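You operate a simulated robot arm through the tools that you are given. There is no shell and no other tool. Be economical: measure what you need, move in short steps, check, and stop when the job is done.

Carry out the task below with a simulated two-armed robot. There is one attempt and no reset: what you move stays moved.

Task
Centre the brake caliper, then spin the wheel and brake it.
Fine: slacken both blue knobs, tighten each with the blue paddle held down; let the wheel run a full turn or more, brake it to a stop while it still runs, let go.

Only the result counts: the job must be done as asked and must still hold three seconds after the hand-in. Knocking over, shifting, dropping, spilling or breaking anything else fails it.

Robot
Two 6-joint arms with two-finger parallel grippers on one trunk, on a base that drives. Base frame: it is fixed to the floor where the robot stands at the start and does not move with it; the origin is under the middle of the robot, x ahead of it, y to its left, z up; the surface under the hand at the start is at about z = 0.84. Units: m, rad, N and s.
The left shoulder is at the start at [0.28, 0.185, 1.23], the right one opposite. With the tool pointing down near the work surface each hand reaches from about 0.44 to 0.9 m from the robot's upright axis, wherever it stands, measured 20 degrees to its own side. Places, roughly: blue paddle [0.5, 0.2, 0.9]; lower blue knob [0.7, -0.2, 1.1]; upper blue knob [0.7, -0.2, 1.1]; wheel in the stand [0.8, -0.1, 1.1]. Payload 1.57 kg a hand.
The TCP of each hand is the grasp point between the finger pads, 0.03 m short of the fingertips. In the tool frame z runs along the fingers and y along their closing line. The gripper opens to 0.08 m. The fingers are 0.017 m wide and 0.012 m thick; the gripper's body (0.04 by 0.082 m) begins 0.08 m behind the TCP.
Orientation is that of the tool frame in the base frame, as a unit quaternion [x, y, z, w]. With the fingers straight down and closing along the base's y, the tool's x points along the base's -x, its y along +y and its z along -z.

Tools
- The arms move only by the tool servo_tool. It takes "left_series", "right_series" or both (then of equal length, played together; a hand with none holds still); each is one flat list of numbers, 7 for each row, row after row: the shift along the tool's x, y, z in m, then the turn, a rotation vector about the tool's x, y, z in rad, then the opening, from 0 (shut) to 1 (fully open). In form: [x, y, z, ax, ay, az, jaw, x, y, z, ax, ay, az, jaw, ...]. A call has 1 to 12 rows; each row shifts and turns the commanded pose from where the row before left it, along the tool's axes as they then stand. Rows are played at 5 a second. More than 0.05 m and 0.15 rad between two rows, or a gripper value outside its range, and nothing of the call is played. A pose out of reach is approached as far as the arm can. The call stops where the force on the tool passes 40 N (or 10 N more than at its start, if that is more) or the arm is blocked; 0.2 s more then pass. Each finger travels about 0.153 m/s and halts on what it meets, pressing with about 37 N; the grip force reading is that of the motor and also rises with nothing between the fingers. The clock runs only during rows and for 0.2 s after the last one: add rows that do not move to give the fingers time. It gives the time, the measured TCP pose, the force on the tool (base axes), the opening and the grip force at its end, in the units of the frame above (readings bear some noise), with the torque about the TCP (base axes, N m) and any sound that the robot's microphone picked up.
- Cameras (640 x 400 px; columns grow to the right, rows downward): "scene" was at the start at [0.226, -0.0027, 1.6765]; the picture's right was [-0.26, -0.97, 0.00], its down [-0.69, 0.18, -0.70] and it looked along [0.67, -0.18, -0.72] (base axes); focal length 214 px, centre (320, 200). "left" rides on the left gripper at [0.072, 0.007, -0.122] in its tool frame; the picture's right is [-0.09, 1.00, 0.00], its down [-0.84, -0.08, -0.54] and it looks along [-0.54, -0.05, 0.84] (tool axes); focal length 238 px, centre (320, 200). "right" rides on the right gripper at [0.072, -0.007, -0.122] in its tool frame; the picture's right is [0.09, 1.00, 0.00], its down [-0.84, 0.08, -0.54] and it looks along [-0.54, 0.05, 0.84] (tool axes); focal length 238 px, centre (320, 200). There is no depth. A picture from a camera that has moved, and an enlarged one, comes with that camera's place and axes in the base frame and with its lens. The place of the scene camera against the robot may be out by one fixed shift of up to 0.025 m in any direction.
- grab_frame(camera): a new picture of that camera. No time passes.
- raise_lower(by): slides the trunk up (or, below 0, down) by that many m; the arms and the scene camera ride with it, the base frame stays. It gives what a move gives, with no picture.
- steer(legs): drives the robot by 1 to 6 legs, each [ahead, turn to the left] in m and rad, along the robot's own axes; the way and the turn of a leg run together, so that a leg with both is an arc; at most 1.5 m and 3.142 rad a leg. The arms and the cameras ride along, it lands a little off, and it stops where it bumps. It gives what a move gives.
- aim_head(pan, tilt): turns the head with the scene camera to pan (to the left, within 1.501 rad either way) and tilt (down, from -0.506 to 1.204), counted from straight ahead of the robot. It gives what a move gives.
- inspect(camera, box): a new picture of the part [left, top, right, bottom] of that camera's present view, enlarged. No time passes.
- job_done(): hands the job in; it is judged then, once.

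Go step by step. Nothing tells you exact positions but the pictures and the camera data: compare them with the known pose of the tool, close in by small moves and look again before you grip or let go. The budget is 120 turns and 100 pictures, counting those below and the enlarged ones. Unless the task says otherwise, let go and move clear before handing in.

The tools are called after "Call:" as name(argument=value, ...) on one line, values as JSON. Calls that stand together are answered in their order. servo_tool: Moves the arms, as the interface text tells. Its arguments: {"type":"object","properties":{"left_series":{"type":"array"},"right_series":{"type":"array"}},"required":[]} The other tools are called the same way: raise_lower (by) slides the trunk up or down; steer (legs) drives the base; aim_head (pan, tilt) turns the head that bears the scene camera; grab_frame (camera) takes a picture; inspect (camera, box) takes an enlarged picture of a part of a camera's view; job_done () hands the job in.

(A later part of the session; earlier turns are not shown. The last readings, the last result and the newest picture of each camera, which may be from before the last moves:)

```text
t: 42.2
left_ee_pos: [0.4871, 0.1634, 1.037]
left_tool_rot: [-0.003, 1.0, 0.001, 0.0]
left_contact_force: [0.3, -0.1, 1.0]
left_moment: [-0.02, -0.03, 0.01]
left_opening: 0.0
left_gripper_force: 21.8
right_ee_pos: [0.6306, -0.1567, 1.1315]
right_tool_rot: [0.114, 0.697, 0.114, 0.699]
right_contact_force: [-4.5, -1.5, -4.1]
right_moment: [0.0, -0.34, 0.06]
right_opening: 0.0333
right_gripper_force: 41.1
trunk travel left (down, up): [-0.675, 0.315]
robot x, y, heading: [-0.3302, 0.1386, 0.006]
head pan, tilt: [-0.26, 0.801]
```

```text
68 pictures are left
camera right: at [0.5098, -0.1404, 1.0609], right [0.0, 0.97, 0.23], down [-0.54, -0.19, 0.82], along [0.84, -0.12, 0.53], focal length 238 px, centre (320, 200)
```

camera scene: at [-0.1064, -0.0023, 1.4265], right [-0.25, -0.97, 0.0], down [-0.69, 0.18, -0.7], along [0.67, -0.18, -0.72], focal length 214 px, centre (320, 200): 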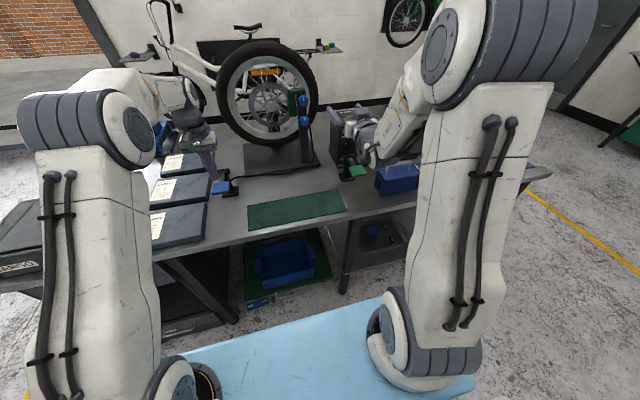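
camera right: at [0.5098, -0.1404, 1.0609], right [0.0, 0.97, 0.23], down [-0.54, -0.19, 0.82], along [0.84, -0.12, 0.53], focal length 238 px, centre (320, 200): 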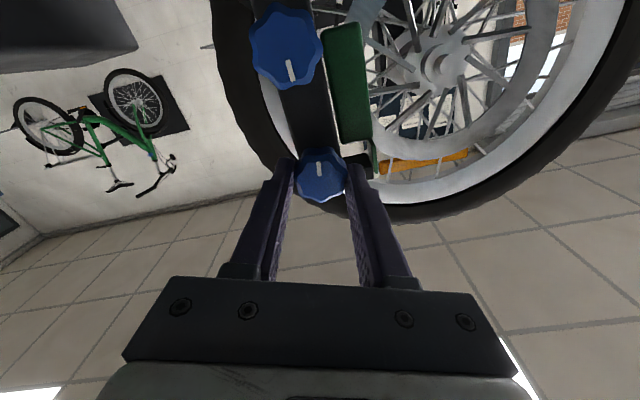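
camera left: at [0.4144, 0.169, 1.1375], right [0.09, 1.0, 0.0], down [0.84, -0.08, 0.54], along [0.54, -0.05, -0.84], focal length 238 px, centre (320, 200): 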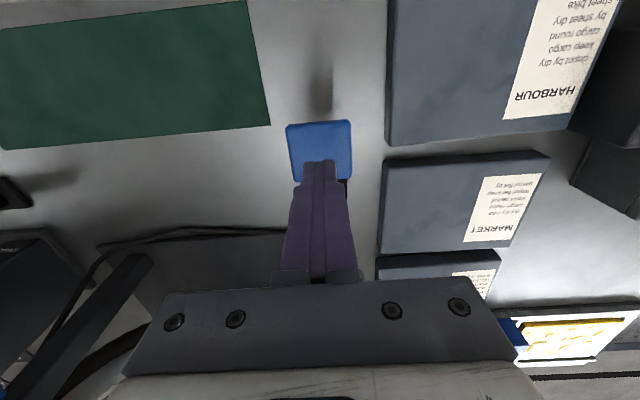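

Upper knob is slackened by about half a turn. Release, back off, roll back and go to the lower knob.

Call:
servo_tool(right_series=[0, 0, 0, 0, 0, 0, 0.8, 0, 0, 0, 0, 0, 0, 0.8, 0, 0, -0.02, 0, 0, 0, 0.8, 0, 0, -0.02, 0, 0, 0, 0.8, 0, 0, -0.02, 0, 0, 0, 0.8, 0, 0, 0, 0, 0, 0.1485, 0.8, 0, 0, 0, 0, 0, 0.1485, 0.8, 0, 0, 0, 0, 0, 0.1485, 0.8, 0, 0, 0, 0, 0, 0.1485, 0.8, 0, 0, 0, 0, 0, 0.1485, 0.8, 0, 0, 0, 0, 0, 0.1485, 0.8, 0, 0, 0, 0, 0, 0.1485, 0.8])

Call:
servo_tool(right_series=[0, 0, 0, 0, 0, 0.1485, 0.8, 0, 0, 0, 0, 0, 0.1485, 0.8, 0, 0, 0, 0, 0, 0.1485, 0.8, 0, 0, 0, 0, 0, 0.1485, 0.8, 0, 0, 0, 0, 0, 0.1485, 0.8, 0, 0, 0, 0, 0, 0.1485, 0.8, 0, 0, 0, 0, 0, 0.1485, 0.8, 0, 0, 0, 0, 0, 0.1485, 0.8, 0, 0, 0, 0, 0, 0.1485, 0.8, 0, 0, 0, 0, 0, 0.1485, 0.8, 0, 0, 0, 0, 0, 0.1485, 0.8, 0, 0, 0, 0, 0, 0.1485, 0.8])

Call:
servo_tool(right_series=[-0.023, 0, 0, 0, 0, 0, 0.8, -0.023, 0, 0, 0, 0, 0, 0.8, -0.023, 0, 0, 0, 0, 0, 0.8, 0, 0, 0.02, 0, 0, 0, 0.8, 0, 0, 0, 0, 0, 0, 0.8])

Call:
grab_frame(camera="right")

```text
t: 44.8
left_ee_pos: [0.4866, 0.1634, 1.0368]
left_tool_rot: [-0.003, 1.0, 0.002, 0.0]
left_contact_force: [1.1, 0.6, -0.3]
left_moment: [0.02, -0.03, -0.02]
left_opening: 0.0002
left_gripper_force: 20.8
right_ee_pos: [0.5704, -0.1564, 1.1304]
right_tool_rot: [0.446, 0.547, 0.448, 0.549]
right_contact_force: [-0.7, -0.3, -0.7]
right_moment: [0.0, 0.01, 0.02]
right_opening: 0.0641
right_gripper_force: 0.2
trunk travel left (down, up): [-0.675, 0.315]
robot x, y, heading: [-0.3325, 0.1353, 0.008]
head pan, tilt: [-0.26, 0.801]
```

```text
t: 47.4
left_ee_pos: [0.4862, 0.1629, 1.0371]
left_tool_rot: [-0.003, 1.0, 0.001, 0.0]
left_contact_force: [-0.8, -1.0, 1.5]
left_moment: [0.0, 0.05, -0.02]
left_opening: 0.0003
left_gripper_force: 21.4
right_ee_pos: [0.5705, -0.1577, 1.1316]
right_tool_rot: [0.706, -0.004, 0.708, -0.003]
right_contact_force: [0.6, -0.2, 0.4]
right_moment: [0.0, -0.01, -0.01]
right_opening: 0.0643
right_gripper_force: 0.0
trunk travel left (down, up): [-0.675, 0.315]
robot x, y, heading: [-0.3345, 0.1378, 0.01]
head pan, tilt: [-0.26, 0.801]
```

```text
t: 48.6
left_ee_pos: [0.4873, 0.1635, 1.0359]
left_tool_rot: [-0.003, 1.0, 0.002, 0.0]
left_contact_force: [0.8, -0.1, -0.6]
left_moment: [0.0, 0.02, 0.02]
left_opening: 0.0
left_gripper_force: 21.1
right_ee_pos: [0.5902, -0.1591, 1.0634]
right_tool_rot: [0.706, -0.004, 0.708, -0.002]
right_contact_force: [0.2, 1.0, -0.2]
right_moment: [0.0, 0.01, 0.01]
right_opening: 0.0643
right_gripper_force: 0.0
trunk travel left (down, up): [-0.675, 0.315]
robot x, y, heading: [-0.3324, 0.1359, 0.009]
head pan, tilt: [-0.26, 0.801]
```

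```text
67 pictures are left
camera right: at [0.4695, -0.1528, 1.1341], right [0.0, -1.0, 0.08], down [-0.54, -0.07, -0.84], along [0.84, -0.05, -0.54], focal length 238 px, centre (320, 200)
```

right: 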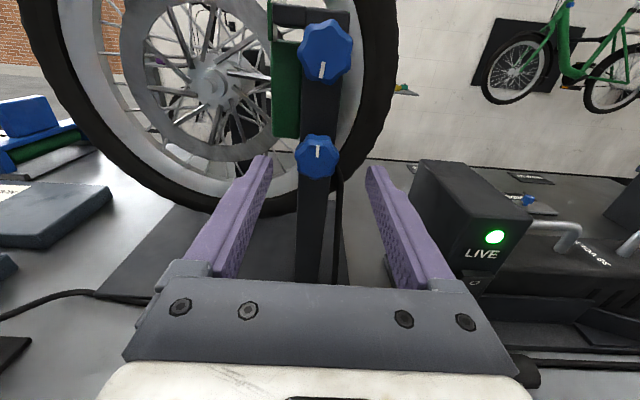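

Lower knob is at (0.645, -0.157, 1.063). Moving in to grip and slacken it.

Call:
servo_tool(right_series=[0, -0.002, 0.02, 0, 0, 0, 0.8, 0, 0, 0.02, 0, 0, 0, 0.8, 0, 0, 0, 0, 0, 0, 0.3, 0, 0, 0, 0, 0, 0, 0, 0, 0, 0, 0, 0, 0, 0, 0, 0, 0, 0, 0, -0.14, 0, 0, 0, 0, 0, 0, -0.14, 0, 0, 0, 0, 0, 0, -0.14, 0])

Call:
grab_frame(camera="right")

```text
t: 50.4
left_ee_pos: [0.4877, 0.1618, 1.0371]
left_tool_rot: [-0.004, 1.0, 0.002, -0.001]
left_contact_force: [0.0, 0.5, 0.8]
left_moment: [0.03, 0.04, 0.01]
left_opening: 0.0
left_gripper_force: 21.2
right_ee_pos: [0.6316, -0.1548, 1.0626]
right_tool_rot: [0.691, 0.145, 0.693, 0.146]
right_contact_force: [2.3, -11.2, -0.8]
right_moment: [0.08, -1.03, 0.46]
right_opening: 0.0337
right_gripper_force: 41.5
trunk travel left (down, up): [-0.675, 0.315]
robot x, y, heading: [-0.3288, 0.1388, 0.014]
head pan, tilt: [-0.26, 0.801]
```

```text
66 pictures are left
camera right: at [0.5095, -0.1201, 1.1246], right [0.0, -0.87, 0.48], down [-0.54, -0.41, -0.74], along [0.84, -0.26, -0.47], focal length 238 px, centre (320, 200)
```

right: 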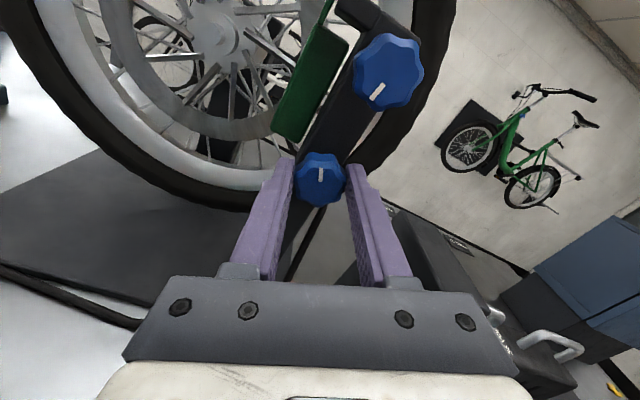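

Call:
servo_tool(right_series=[0, 0.0015, 0, 0, 0, -0.14, 0, 0, 0, 0, 0, 0, -0.14, 0, 0, 0, 0, 0, 0, -0.14, 0, 0, 0, 0, 0, 0, -0.14, 0, 0, 0, 0, 0, 0, -0.14, 0, 0, 0, 0, 0, 0, -0.14, 0, 0, 0, 0, 0, 0, -0.14, 0, 0, 0, 0, 0, 0, -0.14, 0, 0, 0, 0, 0, 0, -0.14, 0, 0, 0, 0, 0, 0, -0.14, 0])

Call:
servo_tool(right_series=[0, 0, 0, 0, 0, -0.14, 0, 0, 0, 0, 0, 0, -0.14, 0, 0, 0, 0, 0, 0, -0.14, 0, 0, 0, 0, 0, 0, -0.14, 0, 0, 0, 0, 0, 0, -0.14, 0, 0, 0, 0, 0, 0, -0.14, 0, 0, 0, 0, 0, 0, -0.14, 0])

Call:
grab_frame(camera="right")

```text
t: 52.6
left_ee_pos: [0.4873, 0.1633, 1.036]
left_tool_rot: [-0.003, 1.0, 0.002, -0.001]
left_contact_force: [0.0, -0.3, -0.4]
left_moment: [0.01, 0.0, -0.04]
left_opening: 0.0001
left_gripper_force: 21.3
right_ee_pos: [0.6322, -0.1531, 1.0583]
right_tool_rot: [0.436, 0.56, 0.434, 0.555]
right_contact_force: [-2.0, 15.2, -22.4]
right_moment: [0.07, 0.1, 0.87]
right_opening: 0.0341
right_gripper_force: 41.6
trunk travel left (down, up): [-0.675, 0.315]
robot x, y, heading: [-0.3338, 0.1356, 0.008]
head pan, tilt: [-0.26, 0.801]
```

```text
t: 54.2
left_ee_pos: [0.4861, 0.1623, 1.0361]
left_tool_rot: [-0.003, 1.0, 0.002, 0.0]
left_contact_force: [-0.3, 0.8, 0.4]
left_moment: [0.0, -0.03, -0.01]
left_opening: 0.0
left_gripper_force: 21.5
right_ee_pos: [0.6302, -0.1559, 1.0591]
right_tool_rot: [0.123, 0.698, 0.121, 0.695]
right_contact_force: [-9.4, 2.8, -18.8]
right_moment: [0.01, 0.29, 0.6]
right_opening: 0.0328
right_gripper_force: 41.3
trunk travel left (down, up): [-0.675, 0.315]
robot x, y, heading: [-0.334, 0.1356, 0.01]
head pan, tilt: [-0.26, 0.801]
```

```text
65 pictures are left
camera right: at [0.5096, -0.1385, 0.9902], right [0.0, 0.97, 0.25], down [-0.54, -0.21, 0.82], along [0.84, -0.14, 0.52], focal length 238 px, centre (320, 200)
```

right: 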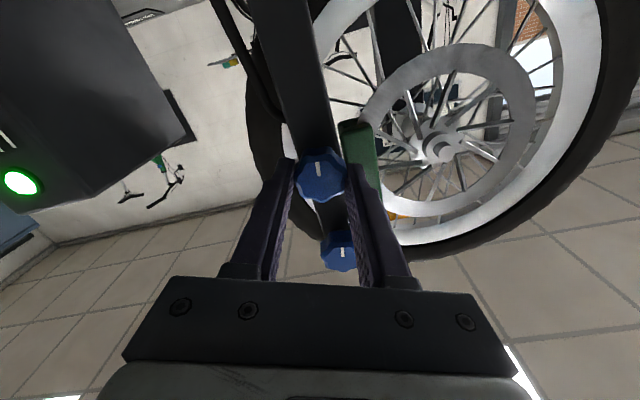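

Both knobs are slack. I keep hold of the lower knob and lower the left hand onto the paddle.

Call:
servo_tool(left_series=[0, 0, 0.012, 0, 0, 0, 0, 0, 0, 0.012, 0, 0, 0, 0, 0, 0, 0.012, 0, 0, 0, 0, 0, 0, 0.008, 0, 0, 0, 0])

Call:
grab_frame(camera="left")

Call:
inspect(camera="scene", box=[250, 120, 340, 200])

```text
t: 55.2
left_ee_pos: [0.4862, 0.1626, 0.9935]
left_tool_rot: [-0.003, 1.0, 0.002, 0.0]
left_contact_force: [0.3, 0.3, 0.6]
left_moment: [-0.02, 0.03, 0.03]
left_opening: 0.0
left_gripper_force: 21.8
right_ee_pos: [0.6319, -0.1574, 1.0594]
right_tool_rot: [0.125, 0.697, 0.122, 0.695]
right_contact_force: [-9.7, 0.2, -18.9]
right_moment: [-0.02, 0.22, 0.46]
right_opening: 0.0331
right_gripper_force: 41.0
trunk travel left (down, up): [-0.675, 0.315]
robot x, y, heading: [-0.3321, 0.1362, 0.007]
head pan, tilt: [-0.26, 0.801]
```

```text
64 pictures are left
camera left: at [0.4136, 0.168, 1.115], right [0.09, 1.0, 0.0], down [0.84, -0.07, 0.54], along [0.54, -0.04, -0.84], focal length 238 px, centre (320, 200)
```

left: 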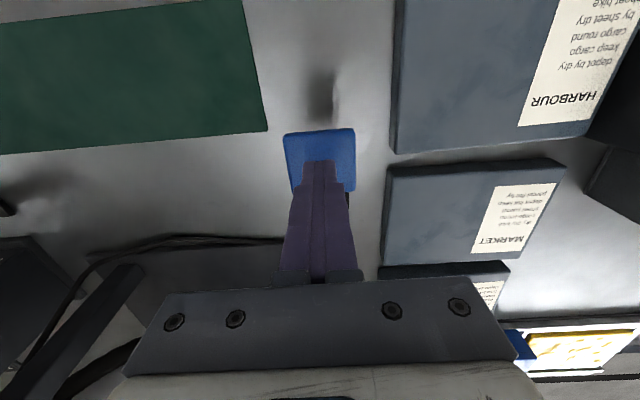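

```text
5.00 times, centred on (295, 160) of scene
camera zoom: at [-0.1065, 0.1354, 1.4263], right [-0.25, -0.97, 0.0], down [-0.7, 0.18, -0.7], along [0.67, -0.17, -0.72], focal length 1072 px, centre (445, 400)
```

zoom: 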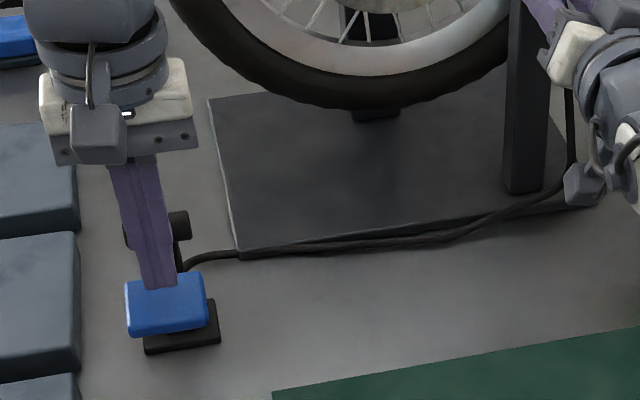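

Call:
servo_tool(left_series=[0, 0, 0.01, 0, 0, 0, 0, 0, 0, 0.01, 0, 0, 0, 0, 0, 0, 0.008, 0, 0, 0, 0, 0, 0, 0.008, 0, 0, 0, 0, 0, 0, 0.006, 0, 0, 0, 0])

Call:
inspect(camera="scene", box=[250, 120, 340, 200])

```text
t: 56.4
left_ee_pos: [0.4874, 0.1634, 0.9509]
left_tool_rot: [-0.003, 1.0, 0.002, 0.0]
left_contact_force: [-0.5, -0.5, 6.3]
left_moment: [0.01, -0.1, 0.0]
left_opening: 0.0
left_gripper_force: 21.0
right_ee_pos: [0.6316, -0.1569, 1.0585]
right_tool_rot: [0.125, 0.697, 0.121, 0.695]
right_contact_force: [-6.4, 0.4, -19.0]
right_moment: [0.01, 0.02, 0.33]
right_opening: 0.0329
right_gripper_force: 41.1
trunk travel left (down, up): [-0.675, 0.315]
robot x, y, heading: [-0.3345, 0.1381, 0.016]
head pan, tilt: [-0.26, 0.801]
```

```text
5.00 times, centred on (295, 160) of scene
camera zoom: at [-0.1066, 0.1353, 1.4264], right [-0.25, -0.97, 0.0], down [-0.7, 0.18, -0.7], along [0.67, -0.17, -0.72], focal length 1072 px, centre (445, 400)
```

zoom: 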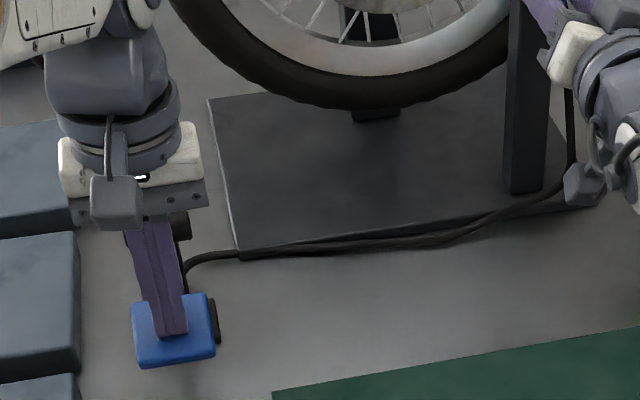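

Call:
servo_tool(left_series=[0, 0, 0.006, 0, 0, 0, 0, 0, 0, 0.006, 0, 0, 0, 0, 0, 0, 0.006, 0, 0, 0, 0])

Call:
inspect(camera="scene", box=[250, 120, 340, 200])

```text
t: 56.9
left_ee_pos: [0.4875, 0.1639, 0.95]
left_tool_rot: [-0.004, 1.0, 0.001, 0.002]
left_contact_force: [-5.0, -0.8, 11.4]
left_moment: [0.0, 0.04, -0.01]
left_opening: 0.0
left_gripper_force: 21.3
right_ee_pos: [0.6305, -0.1577, 1.0607]
right_tool_rot: [0.125, 0.698, 0.123, 0.695]
right_contact_force: [4.5, -3.6, 1.0]
right_moment: [0.0, 0.59, 0.79]
right_opening: 0.0329
right_gripper_force: 41.1
trunk travel left (down, up): [-0.675, 0.315]
robot x, y, heading: [-0.3375, 0.136, 0.009]
head pan, tilt: [-0.26, 0.801]
stopped in row 2 (left hand): the force on the tool passed its limit at 47 N (the readings are from after the stop); the commanded pose is now the measured one
```

```text
5.00 times, centred on (295, 160) of scene
camera zoom: at [-0.1074, 0.1356, 1.427], right [-0.25, -0.97, 0.0], down [-0.7, 0.18, -0.7], along [0.67, -0.17, -0.72], focal length 1072 px, centre (445, 400)
```

zoom: 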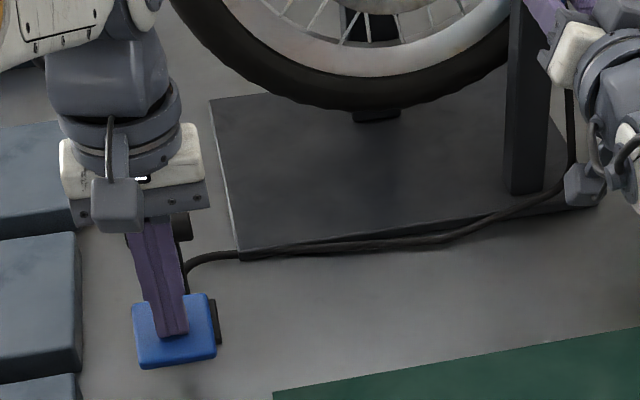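

The paddle is bottomed out. I'll add a little preload and check that it holds.

Call:
servo_tool(left_series=[0, 0, 0.002, 0, 0, 0, 0, 0, 0, 0, 0, 0, 0, 0, 0, 0, 0, 0, 0, 0, 0])

Call:
inspect(camera="left", box=[220, 80, 420, 240])

```text
t: 57.8
left_ee_pos: [0.4877, 0.1629, 0.9506]
left_tool_rot: [-0.003, 1.0, 0.001, 0.004]
left_contact_force: [-7.7, 0.3, 11.2]
left_moment: [0.05, 0.08, -0.03]
left_opening: 0.0
left_gripper_force: 21.0
right_ee_pos: [0.632, -0.1582, 1.0603]
right_tool_rot: [0.124, 0.698, 0.121, 0.695]
right_contact_force: [0.8, -1.7, 2.2]
right_moment: [0.0, 0.58, 0.8]
right_opening: 0.033
right_gripper_force: 41.2
trunk travel left (down, up): [-0.675, 0.315]
robot x, y, heading: [-0.3333, 0.1343, 0.009]
head pan, tilt: [-0.26, 0.801]
stopped in row 3 (left hand): the force on the tool passed its limit at 40 N (the readings are from after the stop); the commanded pose is now the measured one
```

```text
2.50 times, centred on (320, 160) of left
camera zoom: at [0.4141, 0.1685, 1.0715], right [0.09, 1.0, 0.0], down [0.83, -0.07, 0.55], along [0.55, -0.05, -0.84], focal length 596 px, centre (320, 300)
```

zoom: 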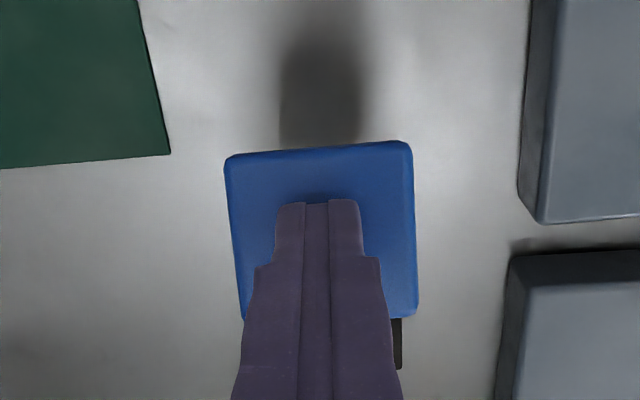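

Paddle held down at about 11 N steady. Now tightening the lower knob (clockwise).

Call:
servo_tool(right_series=[0, 0, 0, 0, 0, 0.14, 0, 0, 0, 0, 0, 0, 0.14, 0, 0, 0, 0, 0, 0, 0.14, 0, 0, 0, 0, 0, 0, 0.14, 0, 0, 0, 0, 0, 0, 0.14, 0, 0, 0, 0, 0, 0, 0.14, 0, 0, 0, 0, 0, 0, 0.14, 0, 0, 0, 0, 0, 0, 0.14, 0, 0, 0, 0, 0, 0, 0.14, 0, 0, 0, 0, 0, 0, 0.14, 0, 0, 0, 0, 0, 0, 0.14, 0, 0, 0, 0, 0, 0, 0.14, 0])

Call:
grab_frame(camera="right")

```text
t: 60.4
left_ee_pos: [0.4869, 0.1635, 0.9498]
left_tool_rot: [-0.003, 1.0, 0.001, 0.005]
left_contact_force: [-6.0, 5.2, 22.4]
left_moment: [0.13, -0.02, 0.11]
left_opening: 0.0
left_gripper_force: 21.1
right_ee_pos: [0.6314, -0.1568, 1.0598]
right_tool_rot: [0.604, 0.372, 0.599, 0.372]
right_contact_force: [-12.1, -9.2, -5.1]
right_moment: [-0.07, -0.3, 0.14]
right_opening: 0.0328
right_gripper_force: 40.9
trunk travel left (down, up): [-0.675, 0.315]
robot x, y, heading: [-0.3338, 0.1332, 0.007]
head pan, tilt: [-0.26, 0.801]
```

```text
59 pictures are left
camera right: at [0.5092, -0.0894, 1.0859], right [0.01, -0.36, 0.93], down [-0.55, -0.78, -0.3], along [0.84, -0.51, -0.2], focal length 238 px, centre (320, 200)
```

right: 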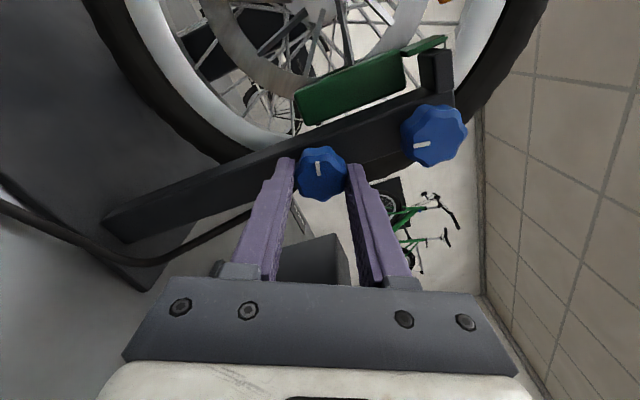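

Call:
servo_tool(right_series=[0, 0, 0, 0, 0, 0.14, 0, 0, 0, 0, 0, 0, 0.14, 0, 0, 0, 0, 0, 0, 0.14, 0, 0, 0, 0, 0, 0, 0.14, 0, 0, 0, 0, 0, 0, 0.14, 0, 0, 0, 0, 0, 0, 0.14, 0, 0, 0, 0, 0, 0, 0.14, 0, 0, 0, 0, 0, 0, 0.14, 0])

Call:
grab_frame(camera="right")

```text
t: 62.2
left_ee_pos: [0.4872, 0.1632, 0.9499]
left_tool_rot: [-0.004, 1.0, 0.0, 0.004]
left_contact_force: [-5.5, 4.7, 25.1]
left_moment: [0.19, -0.06, -0.09]
left_opening: 0.0
left_gripper_force: 21.2
right_ee_pos: [0.6295, -0.1569, 1.0584]
right_tool_rot: [0.71, -0.005, 0.704, -0.003]
right_contact_force: [-9.7, -6.5, -11.8]
right_moment: [-0.1, 1.13, 0.38]
right_opening: 0.0329
right_gripper_force: 40.6
trunk travel left (down, up): [-0.675, 0.315]
robot x, y, heading: [-0.3323, 0.1354, 0.006]
head pan, tilt: [-0.26, 0.801]
```

```text
58 pictures are left
camera right: at [0.5096, -0.1506, 1.1317], right [0.0, -1.0, 0.08], down [-0.55, -0.07, -0.83], along [0.84, -0.05, -0.55], focal length 238 px, centre (320, 200)
```

right: 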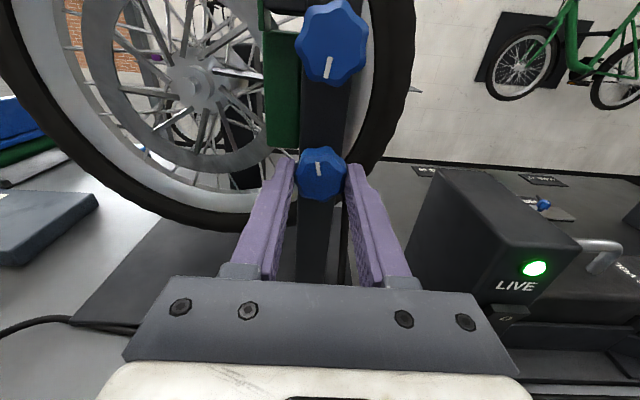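

Call:
servo_tool(right_series=[0, 0, 0, 0, 0, 0.12, 0, 0, 0, 0, 0, 0, 0.12, 0, 0, 0, 0, 0, 0, 0.12, 0])

Call:
inspect(camera="right", box=[220, 80, 420, 240])

```text
t: 63.0
left_ee_pos: [0.4867, 0.1638, 0.9511]
left_tool_rot: [-0.004, 1.0, 0.001, 0.005]
left_contact_force: [-3.9, 3.5, 22.6]
left_moment: [0.16, -0.1, 0.02]
left_opening: 0.0
left_gripper_force: 21.4
right_ee_pos: [0.6315, -0.157, 1.0602]
right_tool_rot: [0.696, -0.132, 0.694, -0.129]
right_contact_force: [-13.4, -6.1, -6.9]
right_moment: [-0.46, 0.48, 0.34]
right_opening: 0.0335
right_gripper_force: 41.6
trunk travel left (down, up): [-0.675, 0.315]
robot x, y, heading: [-0.3304, 0.1332, 0.009]
head pan, tilt: [-0.26, 0.801]
```

```text
2.50 times, centred on (320, 160) of right
camera zoom: at [0.5097, -0.1766, 1.1304], right [-0.01, -0.96, -0.28], down [-0.54, 0.23, -0.81], along [0.84, 0.15, -0.52], focal length 596 px, centre (320, 300)
```

zoom: 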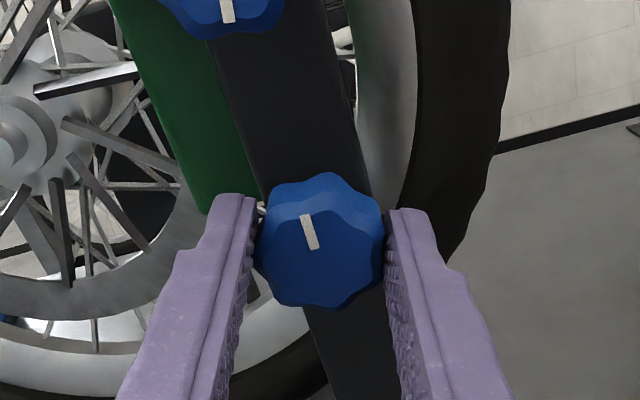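

Call:
servo_tool(right_series=[0, 0, 0, 0, 0, 0.1, 0, 0, 0, 0, 0, 0, 0.1, 0, 0, 0, 0, 0, 0, 0, 0])

Call:
inspect(camera="right", box=[220, 80, 420, 240])

```text
t: 63.8
left_ee_pos: [0.4878, 0.1634, 0.9499]
left_tool_rot: [-0.004, 1.0, 0.002, 0.004]
left_contact_force: [-4.0, 5.2, 23.0]
left_moment: [0.1, -0.07, 0.22]
left_opening: 0.0
left_gripper_force: 21.3
right_ee_pos: [0.6316, -0.1584, 1.0622]
right_tool_rot: [0.678, -0.2, 0.679, -0.198]
right_contact_force: [-2.1, -12.0, 1.9]
right_moment: [-0.12, -0.43, -0.1]
right_opening: 0.0334
right_gripper_force: 41.3
trunk travel left (down, up): [-0.675, 0.315]
robot x, y, heading: [-0.3341, 0.1372, 0.008]
head pan, tilt: [-0.26, 0.801]
```

```text
2.50 times, centred on (320, 160) of right
camera zoom: at [0.5095, -0.1913, 1.126], right [0.0, -0.89, -0.46], down [-0.54, 0.39, -0.75], along [0.84, 0.25, -0.48], focal length 596 px, centre (320, 300)
```

zoom: 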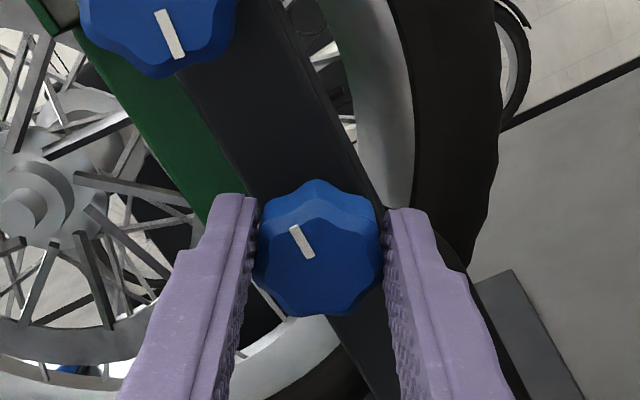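

Lower knob is tight at its stop (fingers slipped over a lobe, pointer up). Now release and go to the upper knob, with the paddle still held.

Call:
servo_tool(right_series=[0, 0, 0, 0, 0, 0, 0.8, 0, 0, 0, 0, 0, 0, 0.8, 0, 0, -0.02, 0, 0, 0, 0.8, 0, 0, -0.02, 0, 0, 0, 0.8, 0, 0, -0.02, 0, 0, 0, 0.8, 0, 0, 0, 0, 0, -0.146, 0.8, 0, 0, 0, 0, 0, -0.146, 0.8, 0, 0, 0, 0, 0, -0.146, 0.8, 0, 0, 0, 0, 0, -0.146, 0.8, 0, 0, 0, 0, 0, -0.136, 0.8])

Call:
servo_tool(right_series=[0.02, 0, 0, 0, 0, 0, 0.8, 0.025, 0, 0, 0, 0, 0, 0.8, 0.024, 0, 0, 0, 0, 0, 0.8, 0, 0, 0, 0, 0, 0, 0.8])

Call:
grab_frame(camera="right")

```text
t: 66.0
left_ee_pos: [0.488, 0.1619, 0.9502]
left_tool_rot: [-0.004, 1.0, 0.001, 0.004]
left_contact_force: [-5.2, -0.9, 23.9]
left_moment: [-0.07, -0.06, 0.05]
left_opening: 0.0001
left_gripper_force: 21.2
right_ee_pos: [0.5715, -0.1577, 1.0606]
right_tool_rot: [0.707, 0.052, 0.703, 0.056]
right_contact_force: [-0.7, 0.1, -0.2]
right_moment: [0.0, 0.01, 0.04]
right_opening: 0.0639
right_gripper_force: 0.0
trunk travel left (down, up): [-0.675, 0.315]
robot x, y, heading: [-0.3344, 0.1377, 0.009]
head pan, tilt: [-0.26, 0.801]
```

```text
t: 67.0
left_ee_pos: [0.487, 0.1626, 0.9506]
left_tool_rot: [-0.003, 1.0, 0.001, 0.005]
left_contact_force: [-6.0, -1.3, 24.4]
left_moment: [-0.06, -0.05, 0.05]
left_opening: 0.0003
left_gripper_force: 21.3
right_ee_pos: [0.5724, -0.1465, 1.1278]
right_tool_rot: [0.707, 0.053, 0.703, 0.055]
right_contact_force: [0.4, 0.2, -0.4]
right_moment: [-0.01, -0.02, 0.03]
right_opening: 0.0643
right_gripper_force: 0.1
trunk travel left (down, up): [-0.675, 0.315]
robot x, y, heading: [-0.3327, 0.1351, 0.013]
head pan, tilt: [-0.26, 0.801]
```

```text
55 pictures are left
camera right: at [0.4502, -0.1277, 1.1985], right [0.0, -0.97, 0.24], down [-0.55, -0.2, -0.81], along [0.84, -0.13, -0.53], focal length 238 px, centre (320, 200)
```

right: 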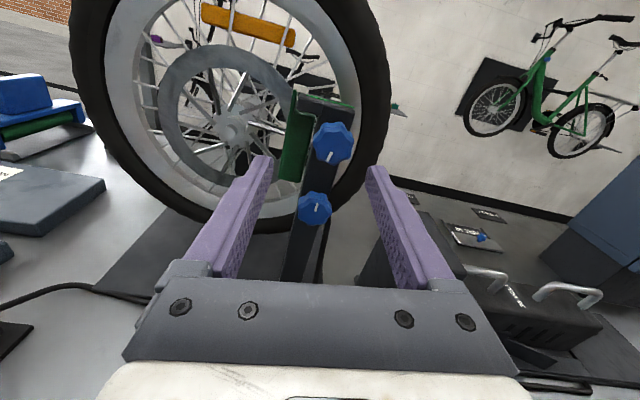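

Call:
servo_tool(right_series=[0.001, 0.0105, 0, 0, 0, -0.1413, 0.8, 0, 0, 0, 0, 0, -0.1413, 0.8, 0, 0, 0, 0, 0, -0.1413, 0.8, 0, 0, 0, 0, 0, -0.1413, 0.8, 0, 0, 0, 0, 0, -0.1413, 0.8, 0, 0, 0, 0, 0, -0.1413, 0.8, 0, 0, 0, 0, 0, -0.1413, 0.8, 0, 0, 0, 0, 0, -0.1413, 0.8, 0, 0, 0, 0, 0, -0.1413, 0.8, 0, 0, 0, 0, 0, -0.1413, 0.8, 0, 0, 0, 0, 0, -0.1413, 0.8, 0, 0, 0, 0, 0, -0.1413, 0.8])

Call:
servo_tool(right_series=[0, 0, 0, 0, 0, -0.1413, 0.8, 0, 0, 0, 0, 0, -0.1413, 0.8, 0, 0, 0, 0, 0, -0.1413, 0.8, 0, 0, 0, 0, 0, -0.1413, 0.8, 0, 0, 0, 0, 0, -0.1413, 0.8, 0, 0, 0, 0, 0, -0.1413, 0.8, 0, 0, 0, 0, 0, -0.1413, 0.8, 0, 0, 0, 0, 0, 0, 0.8])

Call:
grab_frame(camera="right")

```text
t: 69.6
left_ee_pos: [0.4887, 0.163, 0.9515]
left_tool_rot: [-0.003, 1.0, 0.001, 0.004]
left_contact_force: [-5.2, -0.2, 24.0]
left_moment: [-0.06, -0.08, -0.04]
left_opening: 0.0002
left_gripper_force: 21.1
right_ee_pos: [0.5703, -0.1558, 1.1311]
right_tool_rot: [0.428, 0.566, 0.423, 0.564]
right_contact_force: [-0.4, 0.2, 1.0]
right_moment: [0.01, 0.0, 0.01]
right_opening: 0.0639
right_gripper_force: 0.1
trunk travel left (down, up): [-0.675, 0.315]
robot x, y, heading: [-0.3286, 0.1374, 0.009]
head pan, tilt: [-0.26, 0.801]
```

```text
t: 71.4
left_ee_pos: [0.488, 0.1636, 0.9515]
left_tool_rot: [-0.003, 1.0, 0.0, 0.004]
left_contact_force: [-6.3, -2.4, 24.9]
left_moment: [-0.03, -0.03, -0.01]
left_opening: 0.0002
left_gripper_force: 21.3
right_ee_pos: [0.5713, -0.1558, 1.1307]
right_tool_rot: [0.109, 0.701, 0.104, 0.697]
right_contact_force: [0.0, 0.2, -0.3]
right_moment: [0.01, -0.02, 0.0]
right_opening: 0.0641
right_gripper_force: 0.0
trunk travel left (down, up): [-0.675, 0.315]
robot x, y, heading: [-0.3315, 0.1353, 0.009]
head pan, tilt: [-0.26, 0.801]
```

```text
54 pictures are left
camera right: at [0.4495, -0.1402, 1.0607], right [0.0, 0.98, 0.21], down [-0.54, -0.17, 0.82], along [0.84, -0.12, 0.53], focal length 238 px, centre (320, 200)
```

right: 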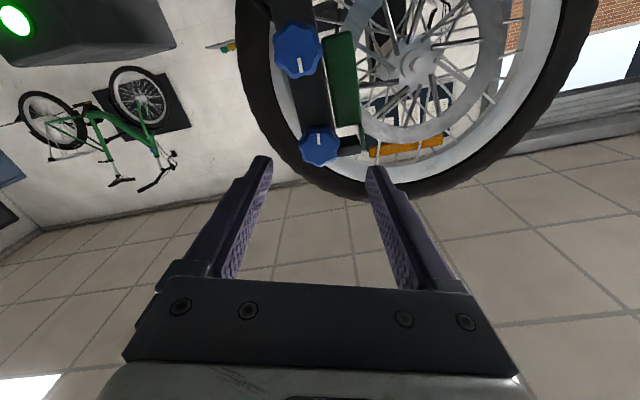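

Aligned. Move in 6 cm, grip, and tighten.

Call:
servo_tool(right_series=[0, 0, 0.02, 0, 0, 0, 0.8, 0, 0, 0.02, 0, 0, 0, 0.8, 0, 0, 0.02, 0, 0, 0, 0.8, 0, 0, 0, 0, 0, 0, 0.3, 0, 0, 0, 0, 0, 0, 0, 0, 0, 0, 0, 0, 0, 0, 0, 0, 0, 0, 0, 0.14, 0, 0, 0, 0, 0, 0, 0.14, 0])

Call:
grab_frame(camera="right")

```text
t: 73.2
left_ee_pos: [0.4871, 0.1622, 0.9504]
left_tool_rot: [-0.004, 1.0, 0.0, 0.004]
left_contact_force: [-13.0, -2.4, 28.0]
left_moment: [-0.07, 0.14, -0.09]
left_opening: 0.0001
left_gripper_force: 21.1
right_ee_pos: [0.6329, -0.1565, 1.1311]
right_tool_rot: [0.205, 0.678, 0.203, 0.676]
right_contact_force: [20.3, 0.9, -0.5]
right_moment: [0.04, -0.27, 0.28]
right_opening: 0.0334
right_gripper_force: 41.0
trunk travel left (down, up): [-0.675, 0.315]
robot x, y, heading: [-0.3326, 0.1329, 0.009]
head pan, tilt: [-0.26, 0.801]
```

```text
53 pictures are left
camera right: at [0.5111, -0.1216, 1.0671], right [0.0, 0.88, 0.47], down [-0.54, -0.4, 0.74], along [0.84, -0.26, 0.47], focal length 238 px, centre (320, 200)
```

right: 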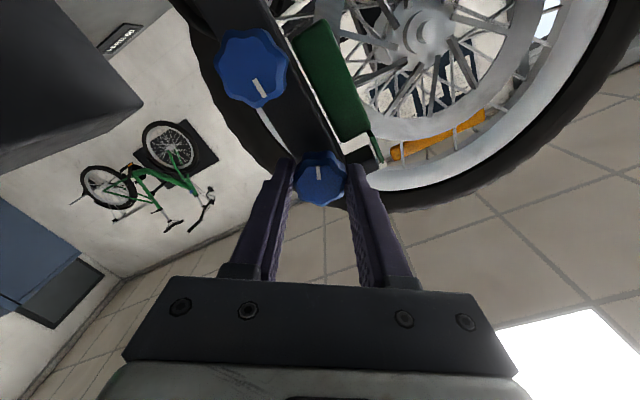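

Call:
servo_tool(right_series=[0, 0, 0.001, 0, 0, 0.14, 0, 0, 0, 0, 0, 0, 0.14, 0, 0, 0, 0, 0, 0, 0.14, 0, 0, 0, 0, 0, 0, 0.14, 0, 0, 0, 0, 0, 0, 0.14, 0, 0, 0, 0, 0, 0, 0.14, 0, 0, 0, 0, 0, 0, 0.14, 0, 0, 0, 0, 0, 0, 0.14, 0, 0, 0, 0, 0, 0, 0.14, 0, 0, 0, 0, 0, 0, 0.14, 0, 0, 0, 0, 0, 0, 0.14, 0, 0, 0, 0, 0, 0, 0.14, 0])

Call:
servo_tool(right_series=[0, 0, 0, 0, 0, 0.14, 0, 0, 0, 0, 0, 0, 0.14, 0, 0, 0, 0, 0, 0, 0.14, 0, 0, 0, 0, 0, 0, 0.14, 0, 0, 0, 0, 0, 0, 0.14, 0, 0, 0, 0, 0, 0, 0.14, 0])

Call:
grab_frame(camera="right")

```text
t: 75.8
left_ee_pos: [0.4879, 0.1631, 0.949]
left_tool_rot: [-0.004, 1.0, 0.0, 0.005]
left_contact_force: [-8.0, -7.6, 24.0]
left_moment: [-0.24, 0.01, -0.07]
left_opening: 0.0
left_gripper_force: 21.5
right_ee_pos: [0.6328, -0.1566, 1.1314]
right_tool_rot: [0.643, 0.301, 0.638, 0.299]
right_contact_force: [-0.4, 14.3, -0.9]
right_moment: [0.0, -0.93, 0.86]
right_opening: 0.0333
right_gripper_force: 40.9
trunk travel left (down, up): [-0.675, 0.315]
robot x, y, heading: [-0.3342, 0.1378, 0.007]
head pan, tilt: [-0.26, 0.801]
```

```text
t: 77.2
left_ee_pos: [0.4888, 0.1642, 0.9501]
left_tool_rot: [-0.003, 1.0, 0.001, 0.003]
left_contact_force: [-9.9, -3.8, 25.1]
left_moment: [-0.15, 0.04, 0.08]
left_opening: 0.0001
left_gripper_force: 21.8
right_ee_pos: [0.6326, -0.1568, 1.1315]
right_tool_rot: [0.708, 0.011, 0.706, 0.014]
right_contact_force: [10.5, 4.6, 6.4]
right_moment: [-0.07, 0.95, 0.59]
right_opening: 0.0329
right_gripper_force: 41.1
trunk travel left (down, up): [-0.675, 0.315]
robot x, y, heading: [-0.3346, 0.1352, 0.004]
head pan, tilt: [-0.26, 0.801]
```

```text
52 pictures are left
camera right: at [0.5113, -0.147, 1.2034], right [0.0, -0.99, 0.13], down [-0.55, -0.1, -0.83], along [0.84, -0.07, -0.54], focal length 238 px, centre (320, 200)
```

right: 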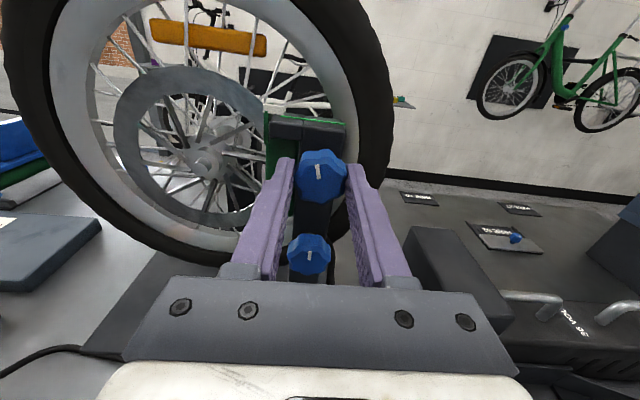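

Call:
servo_tool(right_series=[0, 0, 0, 0, 0, 0.12, 0, 0, 0, 0, 0, 0, 0.12, 0, 0, 0, 0, 0, 0, 0.12, 0])

Call:
inspect(camera="right", box=[220, 80, 420, 240])

```text
t: 78.0
left_ee_pos: [0.4875, 0.1642, 0.9496]
left_tool_rot: [-0.003, 1.0, 0.001, 0.004]
left_contact_force: [-10.5, -0.9, 25.1]
left_moment: [-0.07, 0.09, 0.01]
left_opening: 0.0
left_gripper_force: 21.4
right_ee_pos: [0.6332, -0.157, 1.1304]
right_tool_rot: [0.7, -0.115, 0.696, -0.112]
right_contact_force: [6.6, 2.4, 1.7]
right_moment: [-0.62, -0.05, 0.47]
right_opening: 0.0333
right_gripper_force: 41.8
trunk travel left (down, up): [-0.675, 0.315]
robot x, y, heading: [-0.3356, 0.1339, 0.011]
head pan, tilt: [-0.26, 0.801]
```

```text
2.50 times, centred on (320, 160) of right
camera zoom: at [0.5113, -0.1726, 1.2015], right [0.0, -0.97, -0.23], down [-0.55, 0.19, -0.81], along [0.84, 0.12, -0.53], focal length 596 px, centre (320, 300)
```

zoom: 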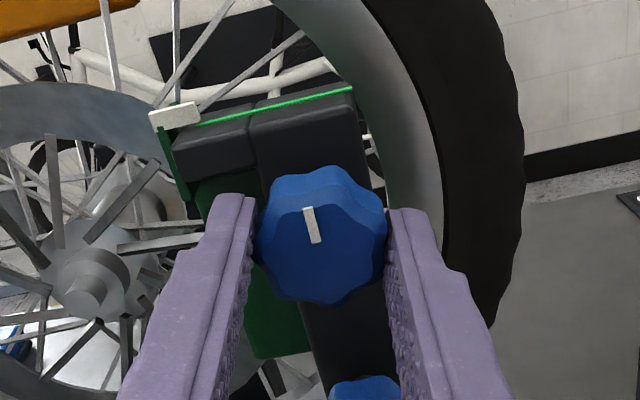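

Call:
servo_tool(right_series=[0, 0, 0, 0, 0, 0.06, 0, 0, 0, 0, 0, 0, 0.06, 0, 0, 0, 0, 0, 0, 0, 0])

Call:
inspect(camera="right", box=[220, 80, 420, 240])

```text
t: 78.8
left_ee_pos: [0.489, 0.1649, 0.949]
left_tool_rot: [-0.004, 1.0, 0.001, 0.005]
left_contact_force: [-9.2, 0.2, 25.1]
left_moment: [0.06, 0.07, 0.01]
left_opening: 0.0001
left_gripper_force: 21.3
right_ee_pos: [0.6323, -0.1573, 1.131]
right_tool_rot: [0.692, -0.157, 0.688, -0.153]
right_contact_force: [2.1, 0.5, -1.4]
right_moment: [-0.31, 0.04, 0.49]
right_opening: 0.0338
right_gripper_force: 41.6
trunk travel left (down, up): [-0.675, 0.315]
robot x, y, heading: [-0.3336, 0.1369, 0.01]
head pan, tilt: [-0.26, 0.801]
```

```text
2.50 times, centred on (320, 160) of right
camera zoom: at [0.511, -0.1809, 1.1993], right [-0.01, -0.94, -0.34], down [-0.55, 0.29, -0.79], along [0.84, 0.18, -0.51], focal length 596 px, centre (320, 300)
```

zoom: 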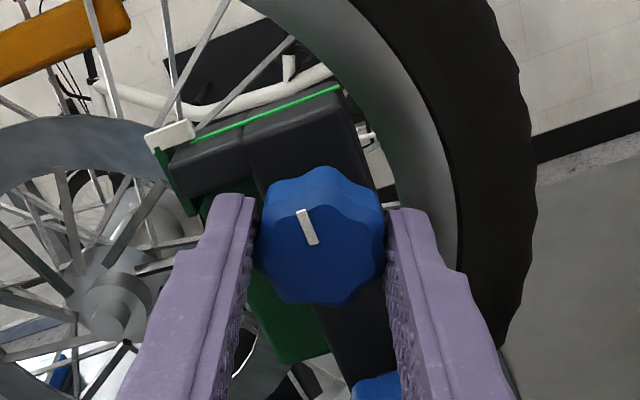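

Upper knob is tight too. Release the knob and retreat, then ease off the paddle.

Call:
servo_tool(right_series=[0, 0, 0, 0, 0, 0, 0.8, 0, 0, 0, 0, 0, 0, 0.8, 0, 0, -0.02, 0, 0, 0, 0.8, 0, 0, -0.02, 0, 0, 0, 0.8, 0, 0, -0.02, 0, 0, 0, 0.8, 0, 0, -0.02, 0, 0, 0, 0.8])

Call:
servo_tool(left_series=[0, 0, -0.01, 0, 0, 0, 0, 0, 0, -0.01, 0, 0, 0, 0, 0, 0, -0.015, 0, 0, 0, 0, 0, 0, 0, 0, 0, 0, 0])

Call:
grab_frame(camera="scene")

Call:
grab_frame(camera="right")

```text
t: 80.2
left_ee_pos: [0.4885, 0.1634, 0.9507]
left_tool_rot: [-0.004, 1.0, 0.002, 0.004]
left_contact_force: [-8.1, 3.6, 25.7]
left_moment: [0.11, 0.0, -0.03]
left_opening: 0.0001
left_gripper_force: 21.7
right_ee_pos: [0.5544, -0.1557, 1.1297]
right_tool_rot: [0.692, -0.156, 0.688, -0.154]
right_contact_force: [-0.1, -0.1, 0.6]
right_moment: [-0.04, 0.05, 0.03]
right_opening: 0.0639
right_gripper_force: 0.1
trunk travel left (down, up): [-0.675, 0.315]
robot x, y, heading: [-0.3348, 0.1322, 0.014]
head pan, tilt: [-0.26, 0.801]
```

```text
t: 81.2
left_ee_pos: [0.4887, 0.1637, 0.9834]
left_tool_rot: [-0.004, 1.0, 0.001, 0.002]
left_contact_force: [-0.4, -1.3, -0.5]
left_moment: [-0.02, -0.03, -0.05]
left_opening: 0.0001
left_gripper_force: 21.3
right_ee_pos: [0.5558, -0.1567, 1.1281]
right_tool_rot: [0.692, -0.155, 0.688, -0.154]
right_contact_force: [-0.1, -0.2, 0.3]
right_moment: [-0.01, 0.0, -0.04]
right_opening: 0.0641
right_gripper_force: 0.1
trunk travel left (down, up): [-0.675, 0.315]
robot x, y, heading: [-0.3343, 0.1373, 0.008]
head pan, tilt: [-0.26, 0.801]
```

```text
49 pictures are left
camera scene: at [-0.1069, 0.1357, 1.4264], right [-0.25, -0.97, 0.0], down [-0.7, 0.18, -0.7], along [0.67, -0.17, -0.72], focal length 214 px, centre (320, 200)
```

scene: 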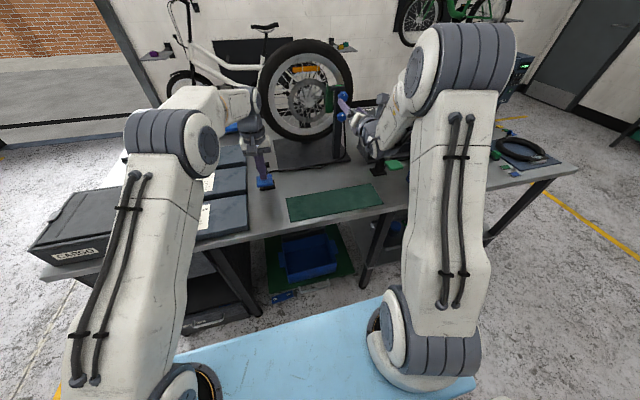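

```text
48 pictures are left
camera right: at [0.4348, -0.1807, 1.1974], right [-0.01, -0.94, -0.34], down [-0.55, 0.29, -0.79], along [0.84, 0.18, -0.51], focal length 238 px, centre (320, 200)
```

right: 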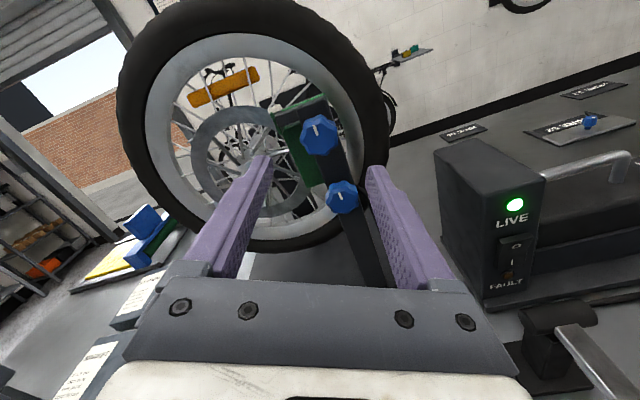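

Call:
inspect(camera="scene", box=[240, 30, 380, 180])

```text
2.67 times, centred on (310, 105) of scene
camera zoom: at [-0.1069, 0.1357, 1.4264], right [-0.25, -0.97, 0.0], down [-0.7, 0.18, -0.7], along [0.67, -0.17, -0.72], focal length 572 px, centre (347, 453)
```

zoom: 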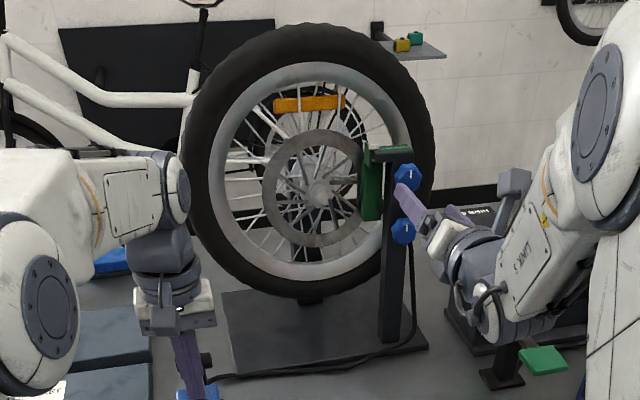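

Wheel centre ≈ (0.77, -0.055, 1.10), radius ≈ 0.19. Plan: drag a shut finger along the tread on its right side to spin it. First move the right hand clear to the right and raise the left, then drive a little closer.

Call:
servo_tool(right_series=[0, 0, 0, 0, 0, -0.147, 0.5, 0, 0, 0, 0, 0, -0.147, 0, 0, 0, 0, 0, 0, -0.147, 0, 0, 0.037, 0, 0, 0, 0, 0, 0, 0.037, 0, 0, 0, 0, 0, 0, 0.037, 0, 0, 0, 0, 0, 0, 0.015, 0, 0, 0, 0, 0], left_series=[0, 0, -0.02, 0, 0, 0, 0, 0, 0, -0.02, 0, 0, 0, 0, 0, 0, -0.02, 0, 0, 0, 0, 0, 0, -0.02, 0, 0, 0, 0, 0, 0, 0, 0, 0, 0, 0, 0, 0, 0, 0, 0, 0, 0, 0, 0, 0, 0, 0, 0, 0])

Call:
grab_frame(camera="right")

Call:
grab_frame(camera="scene")

```text
t: 82.8
left_ee_pos: [0.4879, 0.1654, 1.0644]
left_tool_rot: [-0.003, 1.0, 0.001, 0.004]
left_contact_force: [-0.2, -0.1, -0.6]
left_moment: [-0.07, 0.04, -0.01]
left_opening: 0.0
left_gripper_force: 21.2
right_ee_pos: [0.5528, -0.2832, 1.1286]
right_tool_rot: [0.708, -0.001, 0.706, 0.001]
right_contact_force: [0.2, 0.4, 0.0]
right_moment: [0.01, 0.01, -0.01]
right_opening: 0.0
right_gripper_force: 21.1
trunk travel left (down, up): [-0.675, 0.315]
robot x, y, heading: [-0.3325, 0.1381, 0.01]
head pan, tilt: [-0.26, 0.801]
```

```text
46 pictures are left
camera right: at [0.4319, -0.2752, 1.201], right [0.0, -1.0, 0.09], down [-0.55, -0.07, -0.83], along [0.84, -0.05, -0.54], focal length 238 px, centre (320, 200)
```

right: 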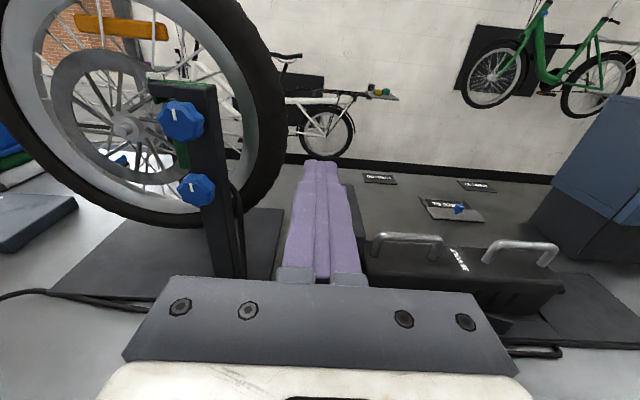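

```text
45 pictures are left
camera scene: at [-0.1068, 0.1357, 1.4265], right [-0.25, -0.97, 0.0], down [-0.7, 0.18, -0.7], along [0.67, -0.17, -0.72], focal length 214 px, centre (320, 200)
```

scene: 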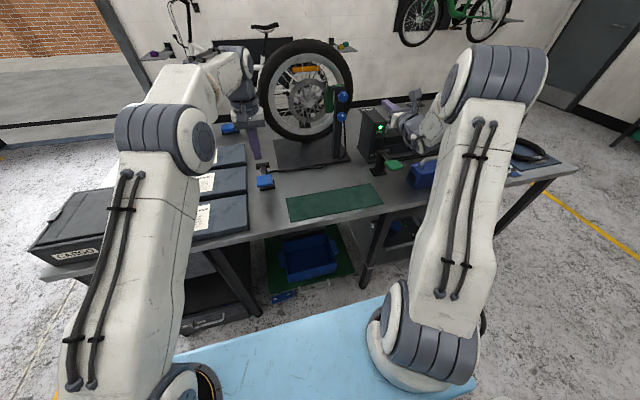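

Call:
steer(legs=[[0.12, 0]])

```text
t: 84.0
left_ee_pos: [0.6069, 0.1681, 1.0658]
left_tool_rot: [-0.005, 1.0, 0.001, 0.004]
left_contact_force: [-1.1, -0.5, 0.1]
left_moment: [-0.02, -0.03, 0.0]
left_opening: 0.0
left_gripper_force: 21.7
right_ee_pos: [0.675, -0.2793, 1.1288]
right_tool_rot: [0.709, -0.002, 0.705, 0.001]
right_contact_force: [-1.3, 0.1, -0.3]
right_moment: [-0.03, 0.0, 0.02]
right_opening: 0.0
right_gripper_force: 21.2
trunk travel left (down, up): [-0.675, 0.315]
robot x, y, heading: [-0.2129, 0.1377, 0.012]
head pan, tilt: [-0.26, 0.801]
```

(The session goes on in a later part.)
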